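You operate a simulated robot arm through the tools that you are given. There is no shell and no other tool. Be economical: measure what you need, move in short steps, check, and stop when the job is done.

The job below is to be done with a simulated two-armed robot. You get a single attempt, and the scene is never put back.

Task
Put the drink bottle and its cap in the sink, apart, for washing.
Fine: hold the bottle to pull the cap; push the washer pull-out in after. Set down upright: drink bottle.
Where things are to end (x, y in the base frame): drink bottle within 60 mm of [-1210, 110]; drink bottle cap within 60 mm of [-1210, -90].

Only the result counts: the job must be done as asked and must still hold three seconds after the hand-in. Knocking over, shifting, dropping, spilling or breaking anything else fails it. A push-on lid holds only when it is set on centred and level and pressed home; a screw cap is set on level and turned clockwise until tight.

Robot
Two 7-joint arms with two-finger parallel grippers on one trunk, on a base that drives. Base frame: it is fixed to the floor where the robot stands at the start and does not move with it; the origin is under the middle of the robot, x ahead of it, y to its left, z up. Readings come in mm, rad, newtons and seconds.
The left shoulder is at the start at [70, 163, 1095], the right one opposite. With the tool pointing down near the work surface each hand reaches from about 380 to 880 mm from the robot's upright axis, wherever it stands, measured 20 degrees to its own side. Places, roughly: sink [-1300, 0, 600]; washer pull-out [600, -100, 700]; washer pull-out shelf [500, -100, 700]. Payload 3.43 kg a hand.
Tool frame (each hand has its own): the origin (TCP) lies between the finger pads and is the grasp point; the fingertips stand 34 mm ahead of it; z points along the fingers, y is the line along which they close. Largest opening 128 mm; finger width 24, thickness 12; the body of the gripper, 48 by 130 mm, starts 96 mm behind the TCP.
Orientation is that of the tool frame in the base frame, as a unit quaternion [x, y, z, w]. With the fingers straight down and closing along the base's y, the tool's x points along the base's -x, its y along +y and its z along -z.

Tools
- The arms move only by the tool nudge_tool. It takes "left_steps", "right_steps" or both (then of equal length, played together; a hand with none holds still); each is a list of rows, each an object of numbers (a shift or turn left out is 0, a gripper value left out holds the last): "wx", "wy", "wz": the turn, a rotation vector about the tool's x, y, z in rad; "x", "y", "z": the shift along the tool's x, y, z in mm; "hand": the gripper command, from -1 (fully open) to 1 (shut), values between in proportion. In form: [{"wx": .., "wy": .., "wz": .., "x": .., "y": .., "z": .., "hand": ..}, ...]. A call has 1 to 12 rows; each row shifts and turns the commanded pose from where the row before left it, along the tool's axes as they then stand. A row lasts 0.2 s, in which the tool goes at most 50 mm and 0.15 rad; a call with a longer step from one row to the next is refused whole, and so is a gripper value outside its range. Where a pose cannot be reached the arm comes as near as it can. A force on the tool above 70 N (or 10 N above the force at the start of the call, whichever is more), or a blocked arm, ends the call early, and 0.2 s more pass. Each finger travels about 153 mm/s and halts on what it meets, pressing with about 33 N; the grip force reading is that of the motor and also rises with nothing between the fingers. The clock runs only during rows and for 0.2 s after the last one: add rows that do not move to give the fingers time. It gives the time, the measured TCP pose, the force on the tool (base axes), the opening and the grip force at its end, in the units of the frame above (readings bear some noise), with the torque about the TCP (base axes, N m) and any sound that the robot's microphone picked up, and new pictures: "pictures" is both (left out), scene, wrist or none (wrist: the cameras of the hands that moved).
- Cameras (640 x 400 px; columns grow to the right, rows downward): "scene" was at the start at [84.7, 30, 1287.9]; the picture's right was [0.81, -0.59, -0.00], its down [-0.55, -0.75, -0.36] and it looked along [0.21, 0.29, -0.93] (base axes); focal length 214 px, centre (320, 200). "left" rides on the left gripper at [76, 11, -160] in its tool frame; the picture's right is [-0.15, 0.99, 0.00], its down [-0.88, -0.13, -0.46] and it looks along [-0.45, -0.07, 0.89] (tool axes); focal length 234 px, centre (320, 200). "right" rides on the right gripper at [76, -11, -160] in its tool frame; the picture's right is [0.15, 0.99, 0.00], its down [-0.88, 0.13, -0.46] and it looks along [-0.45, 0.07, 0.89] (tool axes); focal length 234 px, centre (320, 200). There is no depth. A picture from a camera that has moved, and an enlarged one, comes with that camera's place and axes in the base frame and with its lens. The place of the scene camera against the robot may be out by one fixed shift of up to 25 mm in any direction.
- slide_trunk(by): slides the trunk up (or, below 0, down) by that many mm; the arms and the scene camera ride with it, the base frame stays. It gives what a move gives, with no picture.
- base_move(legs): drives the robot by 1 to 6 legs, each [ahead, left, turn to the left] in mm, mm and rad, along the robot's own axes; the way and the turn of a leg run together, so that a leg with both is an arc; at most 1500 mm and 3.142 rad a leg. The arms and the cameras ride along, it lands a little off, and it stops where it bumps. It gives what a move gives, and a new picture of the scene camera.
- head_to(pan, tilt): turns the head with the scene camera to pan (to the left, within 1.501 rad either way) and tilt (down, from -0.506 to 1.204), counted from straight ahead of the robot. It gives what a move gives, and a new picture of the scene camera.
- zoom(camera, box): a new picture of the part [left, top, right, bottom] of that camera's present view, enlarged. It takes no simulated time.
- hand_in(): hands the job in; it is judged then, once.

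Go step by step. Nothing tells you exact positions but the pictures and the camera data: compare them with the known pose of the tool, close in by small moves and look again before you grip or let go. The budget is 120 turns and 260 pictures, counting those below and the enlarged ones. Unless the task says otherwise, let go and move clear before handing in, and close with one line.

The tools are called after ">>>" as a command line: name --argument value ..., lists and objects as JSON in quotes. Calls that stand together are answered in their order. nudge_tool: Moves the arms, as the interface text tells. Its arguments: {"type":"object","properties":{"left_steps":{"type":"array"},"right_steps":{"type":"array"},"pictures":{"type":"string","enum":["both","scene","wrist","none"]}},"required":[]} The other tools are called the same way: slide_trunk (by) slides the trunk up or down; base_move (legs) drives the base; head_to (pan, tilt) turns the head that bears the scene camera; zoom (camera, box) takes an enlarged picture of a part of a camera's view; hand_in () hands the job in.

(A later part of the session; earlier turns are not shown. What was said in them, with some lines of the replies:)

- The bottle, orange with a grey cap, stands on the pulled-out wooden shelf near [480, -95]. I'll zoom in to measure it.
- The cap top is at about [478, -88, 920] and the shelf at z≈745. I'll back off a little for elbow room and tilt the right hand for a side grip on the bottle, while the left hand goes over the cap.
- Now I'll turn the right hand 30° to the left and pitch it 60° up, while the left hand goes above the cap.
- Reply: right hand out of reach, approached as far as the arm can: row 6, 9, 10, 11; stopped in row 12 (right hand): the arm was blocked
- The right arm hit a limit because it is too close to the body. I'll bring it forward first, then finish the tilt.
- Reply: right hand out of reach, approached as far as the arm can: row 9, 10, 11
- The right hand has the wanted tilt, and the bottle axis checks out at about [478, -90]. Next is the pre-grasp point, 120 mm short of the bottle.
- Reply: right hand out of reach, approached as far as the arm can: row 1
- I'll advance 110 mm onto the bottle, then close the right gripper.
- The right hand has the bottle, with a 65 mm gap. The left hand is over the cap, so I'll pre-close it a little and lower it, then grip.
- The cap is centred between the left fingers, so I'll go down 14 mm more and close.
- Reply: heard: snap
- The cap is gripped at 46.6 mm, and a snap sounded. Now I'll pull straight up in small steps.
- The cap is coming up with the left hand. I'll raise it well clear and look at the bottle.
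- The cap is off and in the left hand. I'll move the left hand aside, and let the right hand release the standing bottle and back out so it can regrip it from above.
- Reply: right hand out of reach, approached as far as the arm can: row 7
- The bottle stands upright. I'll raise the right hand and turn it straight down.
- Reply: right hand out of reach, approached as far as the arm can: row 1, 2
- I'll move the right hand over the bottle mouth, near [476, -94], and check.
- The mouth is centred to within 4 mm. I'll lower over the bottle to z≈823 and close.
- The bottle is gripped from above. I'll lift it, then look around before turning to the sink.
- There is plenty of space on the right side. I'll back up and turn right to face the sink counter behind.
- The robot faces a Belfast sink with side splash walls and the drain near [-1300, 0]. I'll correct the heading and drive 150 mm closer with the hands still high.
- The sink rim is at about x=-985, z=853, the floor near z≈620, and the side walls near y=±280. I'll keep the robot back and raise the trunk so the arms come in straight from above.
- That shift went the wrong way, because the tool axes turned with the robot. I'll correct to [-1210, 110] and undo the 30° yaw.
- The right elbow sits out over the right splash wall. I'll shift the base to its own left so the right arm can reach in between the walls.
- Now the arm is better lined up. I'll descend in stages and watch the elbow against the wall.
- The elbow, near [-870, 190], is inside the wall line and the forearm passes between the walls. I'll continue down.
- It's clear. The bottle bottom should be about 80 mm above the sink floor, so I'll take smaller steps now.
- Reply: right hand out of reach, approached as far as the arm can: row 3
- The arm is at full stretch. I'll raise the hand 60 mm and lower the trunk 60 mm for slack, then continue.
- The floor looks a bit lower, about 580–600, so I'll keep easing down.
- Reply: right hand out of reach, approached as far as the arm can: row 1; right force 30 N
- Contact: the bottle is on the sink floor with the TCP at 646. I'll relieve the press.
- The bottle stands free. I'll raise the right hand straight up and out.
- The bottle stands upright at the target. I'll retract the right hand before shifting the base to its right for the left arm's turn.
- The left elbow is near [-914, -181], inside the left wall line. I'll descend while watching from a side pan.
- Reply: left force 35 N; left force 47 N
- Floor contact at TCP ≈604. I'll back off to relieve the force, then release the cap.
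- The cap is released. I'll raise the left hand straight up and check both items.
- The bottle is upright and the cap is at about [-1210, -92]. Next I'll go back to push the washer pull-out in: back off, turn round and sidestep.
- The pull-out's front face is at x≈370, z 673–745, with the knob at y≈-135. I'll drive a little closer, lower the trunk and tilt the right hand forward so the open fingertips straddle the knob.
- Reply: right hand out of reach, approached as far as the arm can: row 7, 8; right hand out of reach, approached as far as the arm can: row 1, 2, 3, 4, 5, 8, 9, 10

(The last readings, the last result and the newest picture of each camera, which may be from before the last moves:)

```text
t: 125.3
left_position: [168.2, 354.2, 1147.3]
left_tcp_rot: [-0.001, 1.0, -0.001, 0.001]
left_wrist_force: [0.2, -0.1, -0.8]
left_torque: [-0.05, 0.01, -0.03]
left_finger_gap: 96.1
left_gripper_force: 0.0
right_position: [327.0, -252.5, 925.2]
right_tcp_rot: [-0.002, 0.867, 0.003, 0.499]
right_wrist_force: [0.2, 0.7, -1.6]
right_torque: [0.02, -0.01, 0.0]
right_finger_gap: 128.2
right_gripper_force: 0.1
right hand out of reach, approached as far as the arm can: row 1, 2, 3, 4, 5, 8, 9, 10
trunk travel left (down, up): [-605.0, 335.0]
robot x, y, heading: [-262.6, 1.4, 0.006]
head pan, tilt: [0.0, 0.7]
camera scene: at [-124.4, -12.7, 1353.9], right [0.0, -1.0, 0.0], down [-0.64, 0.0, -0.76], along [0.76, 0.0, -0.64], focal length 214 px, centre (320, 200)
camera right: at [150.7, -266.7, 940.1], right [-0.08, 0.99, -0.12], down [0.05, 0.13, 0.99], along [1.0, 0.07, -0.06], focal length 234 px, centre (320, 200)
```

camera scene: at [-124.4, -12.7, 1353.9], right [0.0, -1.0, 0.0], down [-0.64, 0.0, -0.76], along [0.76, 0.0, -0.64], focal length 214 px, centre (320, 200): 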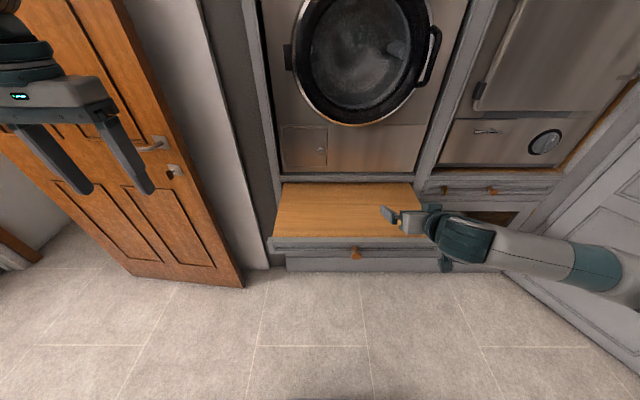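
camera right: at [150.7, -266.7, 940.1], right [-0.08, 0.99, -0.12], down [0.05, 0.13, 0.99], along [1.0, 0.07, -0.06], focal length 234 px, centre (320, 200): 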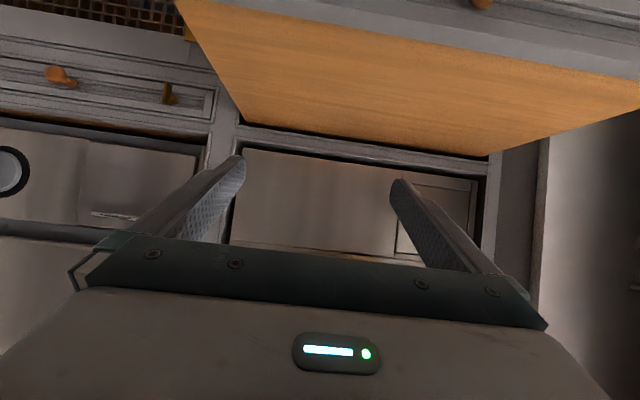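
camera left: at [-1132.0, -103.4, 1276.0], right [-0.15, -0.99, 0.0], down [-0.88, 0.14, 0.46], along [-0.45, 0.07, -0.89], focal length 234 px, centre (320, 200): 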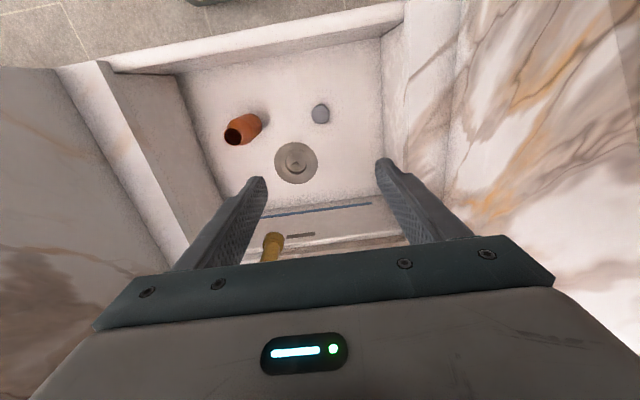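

The wrist can't pitch that far this close to the body. I'll back up 90 mm more and lower the trunk so the tilted hand comes level with the pull-out's front.

>>> base_move --legs '[[-90, 0, 0]]'

>>> slide_trunk --by -200

>>> nudge_tool --right_steps '[{"y": 39}, {"y": 39}, {"y": 39}, {}]'

```text
t: 126.4
left_position: [72.0, 354.1, 1146.3]
left_tcp_rot: [-0.002, 1.0, 0.0, 0.001]
left_wrist_force: [-1.5, 0.5, -0.1]
left_torque: [-0.01, -0.04, 0.01]
left_finger_gap: 95.8
left_gripper_force: 0.1
right_position: [232.2, -252.4, 924.3]
right_tcp_rot: [-0.002, 0.867, 0.002, 0.499]
right_wrist_force: [-0.1, -0.6, -0.7]
right_torque: [0.0, 0.01, 0.0]
right_finger_gap: 127.9
right_gripper_force: 0.0
trunk travel left (down, up): [-605.0, 335.0]
robot x, y, heading: [-356.6, -1.9, 0.004]
head pan, tilt: [0.0, 0.7]
camera scene: at [-219.8, -12.9, 1353.9], right [0.0, -1.0, 0.0], down [-0.64, 0.0, -0.77], along [0.77, 0.0, -0.64], focal length 214 px, centre (320, 200)
```

scene: 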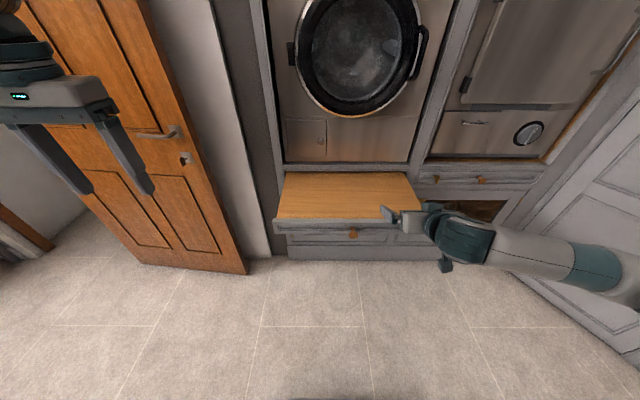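

```text
t: 128.6
left_position: [71.2, 354.1, 946.6]
left_tcp_rot: [-0.002, 1.0, 0.001, 0.001]
left_wrist_force: [0.3, 0.3, 0.4]
left_torque: [-0.02, -0.01, 0.01]
left_finger_gap: 95.8
left_gripper_force: 0.0
right_position: [231.2, -252.4, 724.9]
right_tcp_rot: [-0.003, 0.867, 0.002, 0.498]
right_wrist_force: [-0.9, 0.2, 0.0]
right_torque: [0.0, 0.02, -0.01]
right_finger_gap: 128.1
right_gripper_force: 0.1
trunk travel left (down, up): [-405.0, 535.0]
robot x, y, heading: [-360.7, 2.3, 0.004]
head pan, tilt: [0.0, 0.7]
```

```text
t: 129.6
left_position: [72.3, 353.7, 946.5]
left_tcp_rot: [-0.002, 1.0, 0.0, 0.001]
left_wrist_force: [0.4, 0.2, 1.0]
left_torque: [0.03, 0.0, 0.02]
left_finger_gap: 95.9
left_gripper_force: 0.1
right_position: [232.4, -136.7, 723.8]
right_tcp_rot: [-0.001, 0.867, 0.001, 0.498]
right_wrist_force: [0.4, 0.6, 0.4]
right_torque: [0.01, 0.0, 0.01]
right_finger_gap: 128.1
right_gripper_force: 0.1
trunk travel left (down, up): [-405.0, 535.0]
robot x, y, heading: [-356.0, 1.9, 0.002]
head pan, tilt: [0.0, 0.7]
camera scene: at [-219.3, -13.7, 1153.9], right [0.0, -1.0, 0.0], down [-0.64, 0.0, -0.76], along [0.76, 0.0, -0.64], focal length 214 px, centre (320, 200)
camera right: at [56.9, -150.6, 739.5], right [-0.08, 0.99, -0.12], down [0.05, 0.13, 0.99], along [1.0, 0.07, -0.06], focal length 234 px, centre (320, 200)
```

scene: 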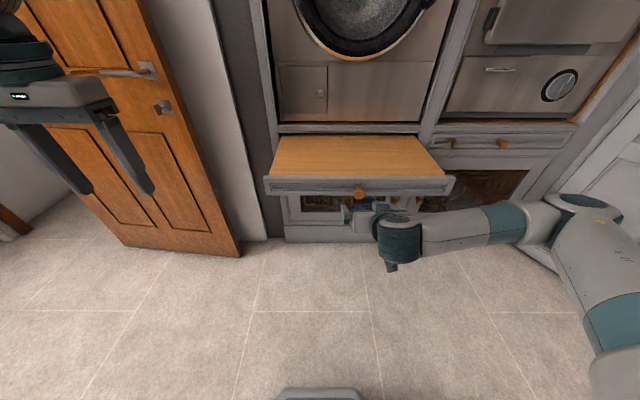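
right: 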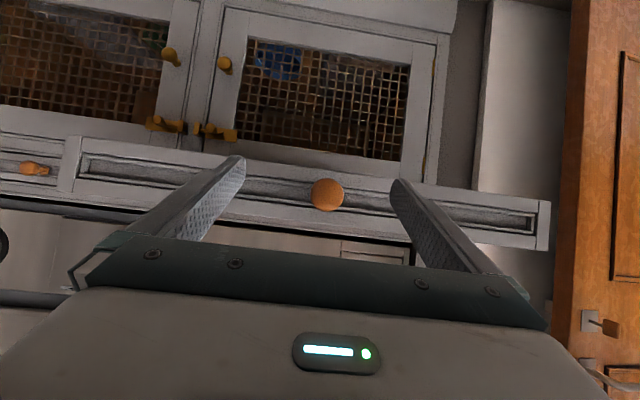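

The knob is centred between the open fingers. I'll advance toward the panel.

>>> nudge_tool --right_steps '[{"y": 12, "x": -4}, {"x": -17.5, "z": 30.3}, {"x": -17.5, "z": 30.3}, {"x": -5, "z": 8.7}, {}]'

```text
t: 130.8
left_position: [72.8, 354.6, 946.9]
left_tcp_rot: [-0.003, 1.0, 0.001, 0.001]
left_wrist_force: [-0.8, 0.1, 0.6]
left_torque: [0.02, 0.0, -0.01]
left_finger_gap: 96.4
left_gripper_force: 0.0
right_position: [311.8, -122.8, 728.8]
right_tcp_rot: [-0.002, 0.867, 0.001, 0.498]
right_wrist_force: [0.1, 0.0, 0.2]
right_torque: [0.01, -0.02, 0.0]
right_finger_gap: 128.1
right_gripper_force: 0.0
trunk travel left (down, up): [-405.0, 535.0]
robot x, y, heading: [-356.2, 2.9, 0.005]
head pan, tilt: [0.0, 0.7]
camera scene: at [-219.0, -12.8, 1153.9], right [0.0, -1.0, 0.0], down [-0.64, 0.0, -0.76], along [0.76, 0.0, -0.64], focal length 214 px, centre (320, 200)
camera right: at [136.3, -137.7, 743.9], right [-0.08, 0.99, -0.12], down [0.05, 0.13, 0.99], along [1.0, 0.07, -0.06], focal length 234 px, centre (320, 200)
```

scene: 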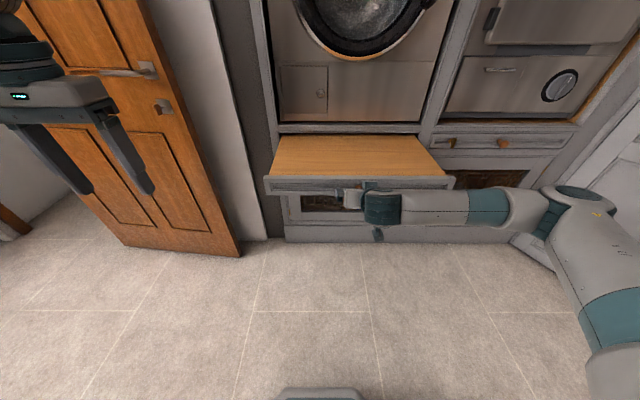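
right: 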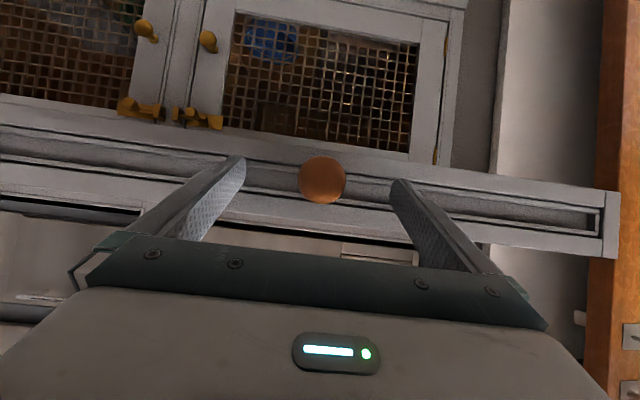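

The fingertips are just short of the panel on either side of the knob. I'll push on now.

>>> nudge_tool --right_steps '[{"x": -5, "z": 8.7}, {"x": -5, "z": 8.7}, {"x": -5, "z": 8.7}, {"x": -7.5, "z": 13}, {"x": -7.5, "z": 13}, {"x": -7.5, "z": 13}, {"x": -7.5, "z": 13}, {"x": -7.5, "z": 13}, {}]'

```text
t: 132.8
left_position: [72.6, 355.9, 946.5]
left_tcp_rot: [-0.003, 1.0, 0.0, 0.001]
left_wrist_force: [0.0, 0.0, -0.1]
left_torque: [0.02, 0.01, -0.01]
left_finger_gap: 96.1
left_gripper_force: 0.0
right_position: [417.9, -120.1, 727.3]
right_tcp_rot: [-0.002, 0.867, 0.002, 0.499]
right_wrist_force: [-0.8, -0.6, -1.0]
right_torque: [0.02, 0.01, -0.01]
right_finger_gap: 128.2
right_gripper_force: 0.1
trunk travel left (down, up): [-405.0, 535.0]
robot x, y, heading: [-355.6, 4.9, 0.009]
head pan, tilt: [0.0, 0.7]
camera scene: at [-219.1, -12.8, 1153.9], right [0.0, -1.0, 0.0], down [-0.64, 0.0, -0.76], along [0.76, 0.0, -0.64], focal length 214 px, centre (320, 200)
camera right: at [241.5, -134.6, 742.3], right [-0.08, 0.99, -0.12], down [0.05, 0.13, 0.99], along [1.0, 0.07, -0.06], focal length 234 px, centre (320, 200)
```

scene: 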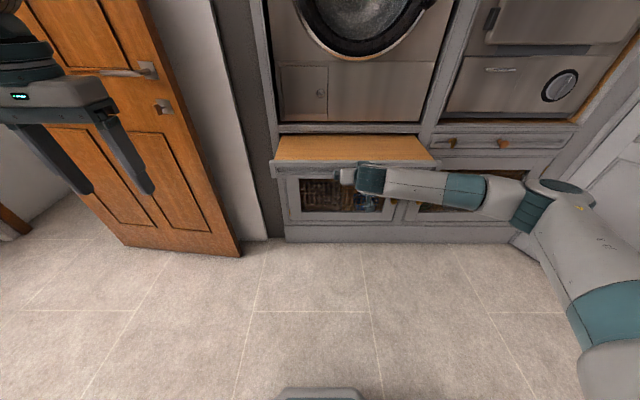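
right: 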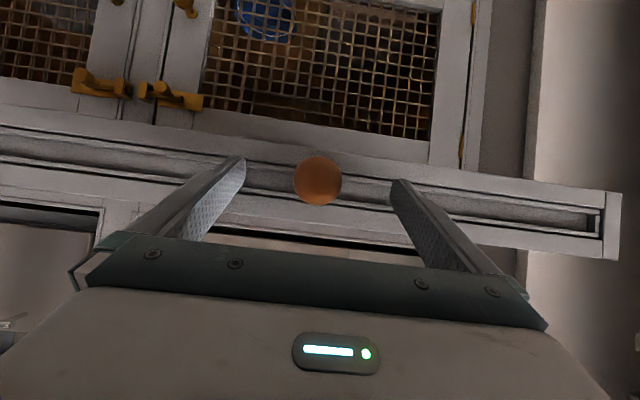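

The pull-out slides in freely. I'll continue.

>>> nudge_tool --right_steps '[{"x": -9, "z": 15.6}, {"x": -9, "z": 15.6}, {"x": -9, "z": 15.6}, {"x": -9, "z": 15.6}, {"x": -9, "z": 15.6}, {"x": -9, "z": 15.6}, {"x": -9, "z": 15.6}, {"x": -9, "z": 15.6}, {"x": -9, "z": 15.6}, {}]'

```text
t: 135.0
left_position: [71.7, 353.9, 945.9]
left_tcp_rot: [-0.003, 1.0, 0.0, 0.0]
left_wrist_force: [0.0, -0.5, -0.5]
left_torque: [-0.02, -0.01, 0.04]
left_finger_gap: 96.1
left_gripper_force: 0.1
right_position: [579.7, -120.3, 726.8]
right_tcp_rot: [-0.002, 0.867, 0.002, 0.499]
right_wrist_force: [-0.5, 0.0, -0.2]
right_torque: [0.04, -0.01, 0.0]
right_finger_gap: 127.9
right_gripper_force: 0.2
trunk travel left (down, up): [-405.0, 535.0]
robot x, y, heading: [-359.6, -0.1, 0.008]
head pan, tilt: [0.0, 0.7]
camera scene: at [-219.2, -12.9, 1153.9], right [0.0, -1.0, 0.0], down [-0.64, 0.0, -0.77], along [0.76, 0.0, -0.64], focal length 214 px, centre (320, 200)
camera right: at [403.9, -134.0, 741.6], right [-0.08, 0.99, -0.13], down [0.05, 0.13, 0.99], along [1.0, 0.07, -0.06], focal length 234 px, centre (320, 200)
```

scene: 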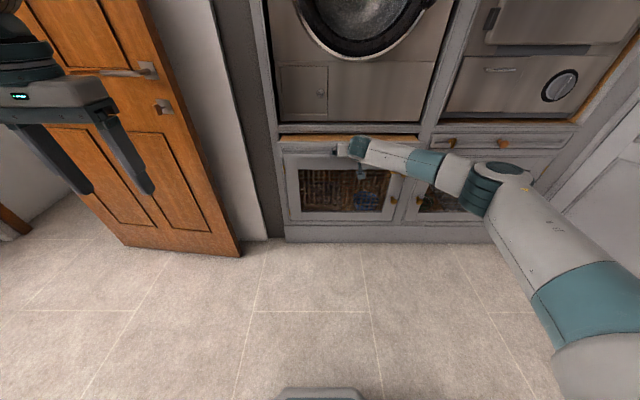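
right: 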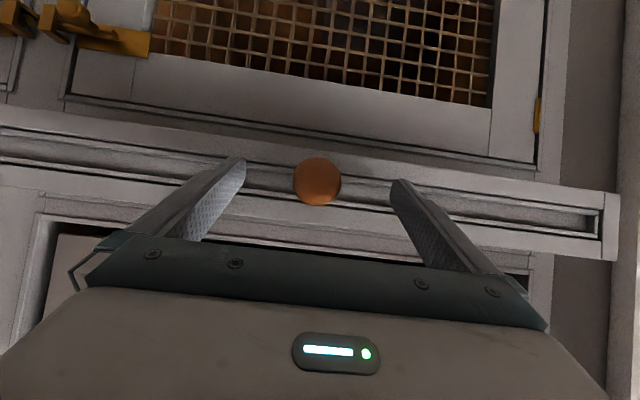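

>>> nudge_tool --right_steps '[{"x": -5, "z": 8.7}, {"x": -5, "z": 8.7}, {"x": -5, "z": 8.7}, {"x": -5, "z": 8.7}, {"x": -5, "z": 8.7}, {"x": -5, "z": 8.7}, {"x": -5, "z": 8.7}, {}]'

```text
t: 136.8
left_position: [71.9, 354.9, 947.0]
left_tcp_rot: [-0.003, 1.0, 0.001, 0.001]
left_wrist_force: [0.0, 0.2, 0.5]
left_torque: [-0.02, -0.01, 0.03]
left_finger_gap: 96.1
left_gripper_force: 0.0
right_position: [649.8, -121.4, 727.1]
right_tcp_rot: [-0.002, 0.867, 0.002, 0.498]
right_wrist_force: [0.1, 0.0, 0.4]
right_torque: [0.02, -0.02, 0.03]
right_finger_gap: 127.9
right_gripper_force: 0.1
trunk travel left (down, up): [-405.0, 535.0]
robot x, y, heading: [-354.0, 2.3, 0.002]
head pan, tilt: [0.0, 0.7]
camera scene: at [-219.0, -13.0, 1153.9], right [0.0, -1.0, 0.0], down [-0.64, 0.0, -0.76], along [0.76, 0.0, -0.64], focal length 214 px, centre (320, 200)
camera right: at [473.8, -135.7, 742.1], right [-0.08, 0.99, -0.13], down [0.05, 0.13, 0.99], along [1.0, 0.07, -0.06], focal length 234 px, centre (320, 200)
```

scene: 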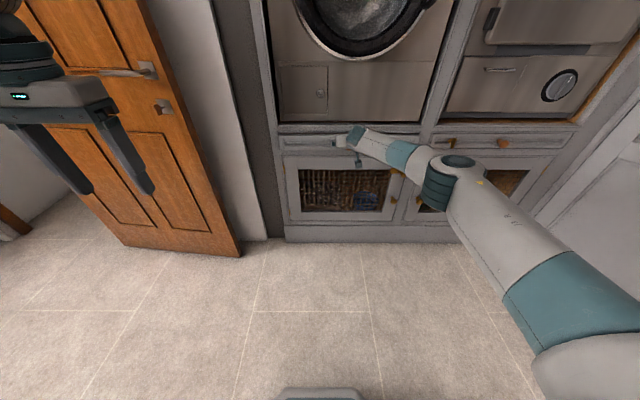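
right: 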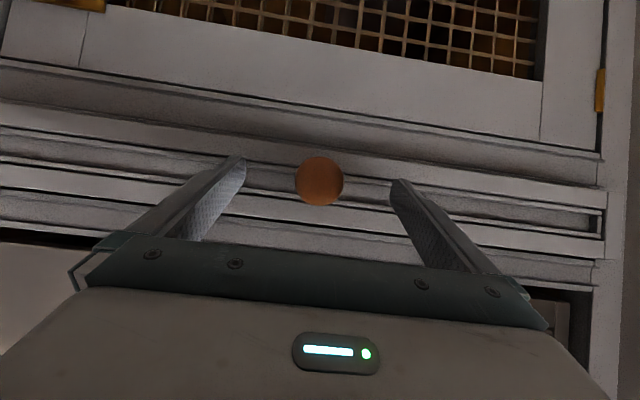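

Almost flush. I'll keep pushing in small steps until it meets the stop.

>>> nudge_tool --right_steps '[{"x": -2.5, "z": 4.3}, {"x": -2.5, "z": 4.3}, {"x": -2.5, "z": 4.3}, {"x": -2.5, "z": 4.3}, {"x": -2.5, "z": 4.3}, {"x": -2.5, "z": 4.3}, {}]'

>>> zoom --camera "scene" --box '[260, 100, 450, 220]'

```text
t: 138.4
left_position: [72.5, 353.9, 946.7]
left_tcp_rot: [-0.003, 1.0, 0.0, 0.001]
left_wrist_force: [-0.3, 0.3, -0.3]
left_torque: [0.01, 0.0, 0.02]
left_finger_gap: 95.9
left_gripper_force: 0.0
right_position: [673.4, -121.3, 726.1]
right_tcp_rot: [-0.002, 0.867, 0.002, 0.498]
right_wrist_force: [-0.2, -0.5, -0.3]
right_torque: [0.02, 0.04, -0.09]
right_finger_gap: 128.0
right_gripper_force: 0.1
right hand out of reach, approached as far as the arm can: row 6
trunk travel left (down, up): [-405.0, 535.0]
robot x, y, heading: [-353.1, 2.3, 0.006]
head pan, tilt: [0.0, 0.7]
camera scene: at [-218.9, -12.7, 1153.9], right [0.0, -1.0, 0.0], down [-0.64, 0.0, -0.76], along [0.76, 0.0, -0.64], focal length 214 px, centre (320, 200)
camera right: at [498.5, -135.0, 741.2], right [-0.08, 0.99, -0.13], down [0.05, 0.13, 0.99], along [1.0, 0.07, -0.06], focal length 234 px, centre (320, 200)
```

scene: 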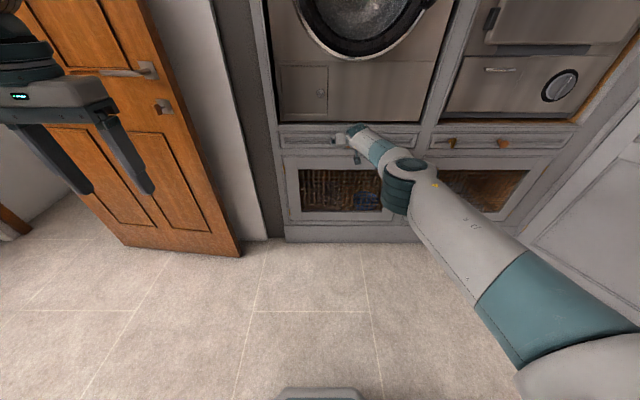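
right: 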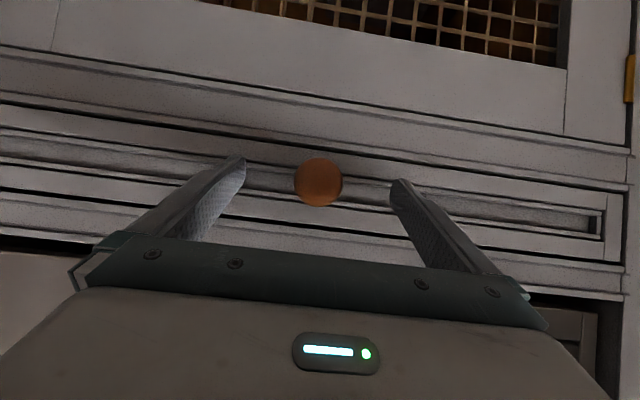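

```text
3.33 times, centred on (355, 160) of scene
camera zoom: at [-218.9, -12.7, 1153.9], right [0.0, -1.0, 0.0], down [-0.64, 0.0, -0.76], along [0.76, 0.0, -0.64], focal length 715 px, centre (203, 333)
```

zoom: 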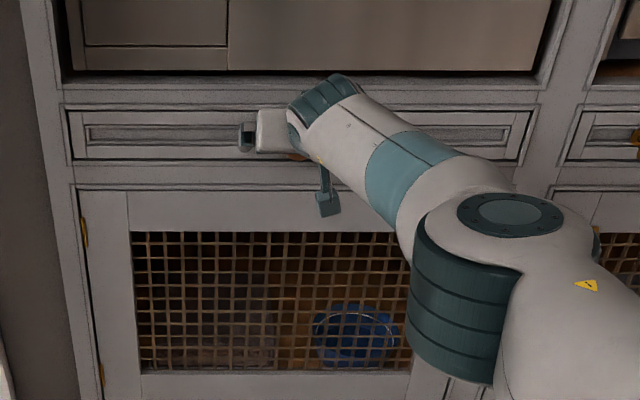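

The drawer looks nearly flush but I have met no stop yet, and the arm is at full stretch. I'll pull the hand back, drive 80 mm closer, and finish the push with the arm.

>>> nudge_tool --right_steps '[{"x": 20, "z": -34.6}, {"x": 20, "z": -34.6}, {"x": 10, "z": -17.3}, {}]' --pictures "none"

>>> base_move --legs '[[80, 0, 0]]'

>>> nudge_tool --right_steps '[{}]' --pictures "wrist"

```text
t: 139.4
left_position: [72.3, 354.5, 946.8]
left_tcp_rot: [-0.001, 1.0, 0.0, 0.001]
left_wrist_force: [0.7, -0.2, 0.1]
left_torque: [0.02, -0.01, 0.0]
left_finger_gap: 96.3
left_gripper_force: 0.0
right_position: [574.7, -122.5, 726.7]
right_tcp_rot: [-0.003, 0.867, 0.002, 0.497]
right_wrist_force: [-0.2, -0.8, 0.0]
right_torque: [0.0, -0.01, 0.02]
right_finger_gap: 127.9
right_gripper_force: 0.0
trunk travel left (down, up): [-405.0, 535.0]
robot x, y, heading: [-357.3, 2.5, 0.005]
head pan, tilt: [0.0, 0.7]
```

```text
t: 140.4
left_position: [151.9, 356.3, 946.3]
left_tcp_rot: [-0.003, 1.0, 0.0, 0.0]
left_wrist_force: [-0.2, 0.1, -0.2]
left_torque: [0.02, 0.05, 0.04]
left_finger_gap: 95.9
left_gripper_force: 0.1
right_position: [655.3, -118.9, 725.0]
right_tcp_rot: [-0.004, 0.867, 0.003, 0.498]
right_wrist_force: [-0.9, 0.3, -0.7]
right_torque: [-0.01, 0.0, 0.01]
right_finger_gap: 128.2
right_gripper_force: 0.1
trunk travel left (down, up): [-405.0, 535.0]
robot x, y, heading: [-280.5, 0.6, 0.011]
head pan, tilt: [0.0, 0.7]
camera scene: at [-139.0, -11.9, 1153.7], right [0.01, -1.0, 0.0], down [-0.65, 0.0, -0.76], along [0.76, 0.01, -0.65], focal length 214 px, centre (320, 200)
```

scene: 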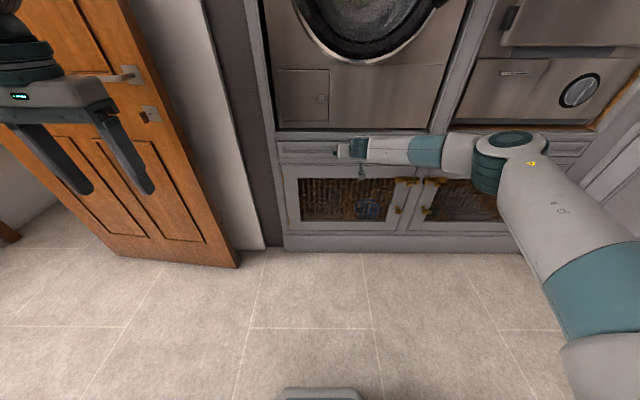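

```text
t: 140.8
left_position: [149.6, 355.9, 946.0]
left_tcp_rot: [-0.003, 1.0, 0.0, 0.0]
left_wrist_force: [0.3, 0.6, -0.5]
left_torque: [-0.02, 0.05, 0.01]
left_finger_gap: 95.9
left_gripper_force: 0.0
right_position: [654.1, -118.9, 725.8]
right_tcp_rot: [-0.004, 0.867, 0.004, 0.498]
right_wrist_force: [-0.8, 0.1, -1.0]
right_torque: [0.02, 0.0, -0.01]
right_finger_gap: 128.0
right_gripper_force: 0.1
trunk travel left (down, up): [-405.0, 535.0]
robot x, y, heading: [-274.5, 1.8, 0.002]
head pan, tilt: [0.0, 0.7]
camera right: at [479.1, -134.1, 741.7], right [-0.08, 0.99, -0.12], down [0.05, 0.13, 0.99], along [1.0, 0.08, -0.06], focal length 234 px, centre (320, 200)
```

right: 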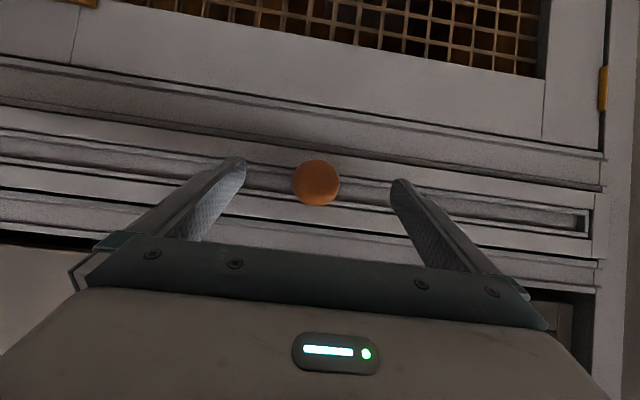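

>>> nudge_tool --right_steps '[{"x": -5, "z": 8.7}, {"x": -4, "z": 7}, {"x": -1.5, "z": 2.6}, {"x": -1.5, "z": 2.6}, {"x": -1.5, "z": 2.6}, {"x": -1.5, "z": 2.6}, {"x": -1.5, "z": 2.6}, {}]' --pictures "wrist"

>>> nudge_tool --right_steps '[{"x": -1.5, "z": 2.6}, {"x": -1.5, "z": 2.6}, {"x": -1.5, "z": 2.6}, {"x": -1.5, "z": 2.6}, {"x": -1.5, "z": 2.6}, {}]' --pictures "wrist"

```text
t: 142.2
left_position: [145.7, 356.1, 948.4]
left_tcp_rot: [-0.002, 1.0, 0.0, 0.002]
left_wrist_force: [0.4, 0.7, 0.1]
left_torque: [-0.02, 0.01, -0.01]
left_finger_gap: 96.1
left_gripper_force: 0.1
right_position: [675.7, -119.3, 726.7]
right_tcp_rot: [-0.001, 0.869, 0.003, 0.495]
right_wrist_force: [-28.5, 0.9, 11.5]
right_torque: [-0.87, -0.2, -1.87]
right_finger_gap: 128.1
right_gripper_force: 0.0
trunk travel left (down, up): [-405.0, 535.0]
robot x, y, heading: [-282.5, 2.0, 0.003]
head pan, tilt: [0.0, 0.7]
stopped in row 6 (right hand): the force on the tool passed its limit at 75 N (the readings are from after the stop); the commanded pose is now the measured one
camera right: at [499.8, -133.3, 742.9], right [-0.08, 0.99, -0.12], down [0.06, 0.13, 0.99], along [1.0, 0.07, -0.06], focal length 234 px, centre (320, 200)
```

right: 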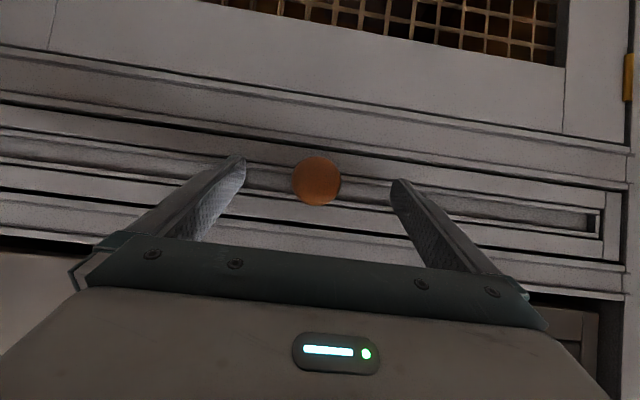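

```text
t: 142.7
left_position: [142.8, 353.9, 949.8]
left_tcp_rot: [-0.002, 1.0, -0.001, 0.004]
left_wrist_force: [0.1, -0.5, 0.5]
left_torque: [0.04, 0.0, -0.03]
left_finger_gap: 96.1
left_gripper_force: 0.0
right_position: [676.4, -119.8, 726.7]
right_tcp_rot: [0.0, 0.869, 0.002, 0.495]
right_wrist_force: [-41.2, 0.3, 18.0]
right_torque: [-1.45, -0.39, -2.65]
right_finger_gap: 127.6
right_gripper_force: 0.2
trunk travel left (down, up): [-405.0, 535.0]
robot x, y, heading: [-281.8, 5.6, -0.0]
head pan, tilt: [0.0, 0.7]
stopped in row 2 (right hand): the force on the tool passed its limit at 75 N (the readings are from after the stop); the commanded pose is now the measured one
camera right: at [500.0, -133.0, 743.4], right [-0.08, 0.99, -0.12], down [0.06, 0.13, 0.99], along [1.0, 0.07, -0.07], focal length 234 px, centre (320, 200)
```

right: 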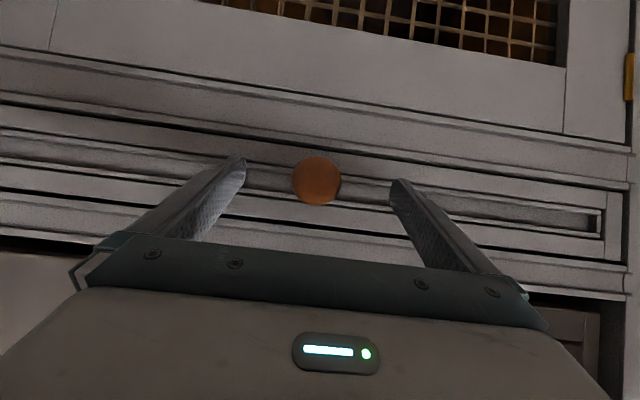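

Hard stop at over 75 N, so the drawer is fully home. I'll withdraw the hand and check everything.

>>> nudge_tool --right_steps '[{"x": 5, "z": -8.7}, {"x": 20, "z": -34.6}, {"x": 20, "z": -34.6}, {"x": 20, "z": -34.6}, {"x": 20, "z": -34.6}, {}]' --pictures "none"

>>> base_move --legs '[[-150, 0, 0]]'

>>> zoom --camera "scene" --box '[250, 90, 450, 215]'

```text
t: 144.1
left_position: [148.3, 355.8, 947.2]
left_tcp_rot: [-0.003, 1.0, 0.0, 0.0]
left_wrist_force: [-0.4, -0.4, -0.5]
left_torque: [-0.03, -0.01, 0.0]
left_finger_gap: 95.8
left_gripper_force: 0.0
right_position: [512.1, -119.0, 721.4]
right_tcp_rot: [-0.001, 0.871, 0.004, 0.491]
right_wrist_force: [1.0, -0.2, 0.3]
right_torque: [0.03, 0.0, -0.02]
right_finger_gap: 128.1
right_gripper_force: 0.1
trunk travel left (down, up): [-405.0, 535.0]
robot x, y, heading: [-278.1, -1.0, -0.001]
head pan, tilt: [0.0, 0.7]
```

```text
t: 145.5
left_position: [-4.4, 352.6, 946.6]
left_tcp_rot: [-0.001, 1.0, -0.001, 0.001]
left_wrist_force: [-0.4, 0.6, -0.9]
left_torque: [0.06, 0.0, -0.01]
left_finger_gap: 95.9
left_gripper_force: 0.1
right_position: [355.9, -122.5, 722.5]
right_tcp_rot: [0.001, 0.871, 0.002, 0.491]
right_wrist_force: [0.7, 0.1, 0.5]
right_torque: [0.02, 0.04, -0.01]
right_finger_gap: 127.6
right_gripper_force: 0.0
trunk travel left (down, up): [-405.0, 535.0]
robot x, y, heading: [-435.7, 0.9, 0.001]
head pan, tilt: [0.0, 0.7]
camera scene: at [-296.8, -13.3, 1154.1], right [0.0, -1.0, 0.0], down [-0.64, 0.0, -0.77], along [0.77, 0.0, -0.64], focal length 214 px, centre (320, 200)
```

scene: 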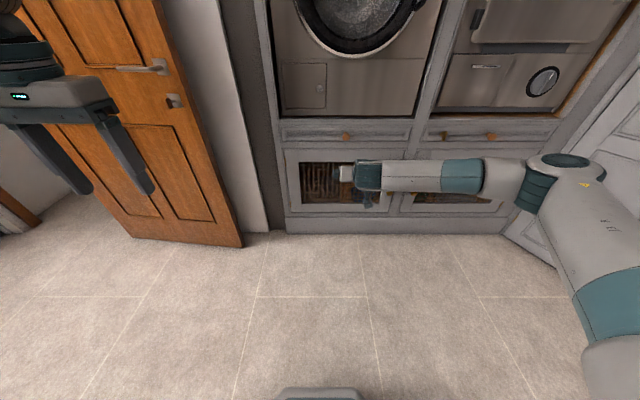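

```text
3.20 times, centred on (350, 152) of scene
camera zoom: at [-296.8, -13.3, 1154.1], right [0.0, -1.0, 0.0], down [-0.64, 0.0, -0.77], along [0.77, 0.0, -0.64], focal length 686 px, centre (224, 352)
```

zoom: 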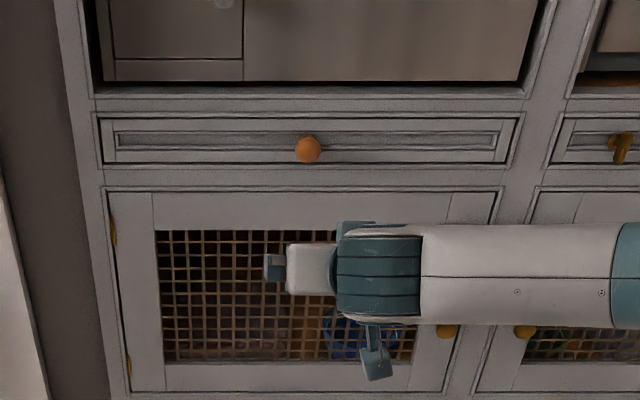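

The pull-out is flush and closed, the bottle stands upright in the sink with the cap apart from it, and both hands are empty and clear. I'm handing in.

>>> hand_in

```text
The job is handed in.
```

The job is handed in: the bottle stands upright in the sink at about [-1209, 112], the cap lies apart from it at about [-1210, -92], and the washer pull-out is pushed fully in.
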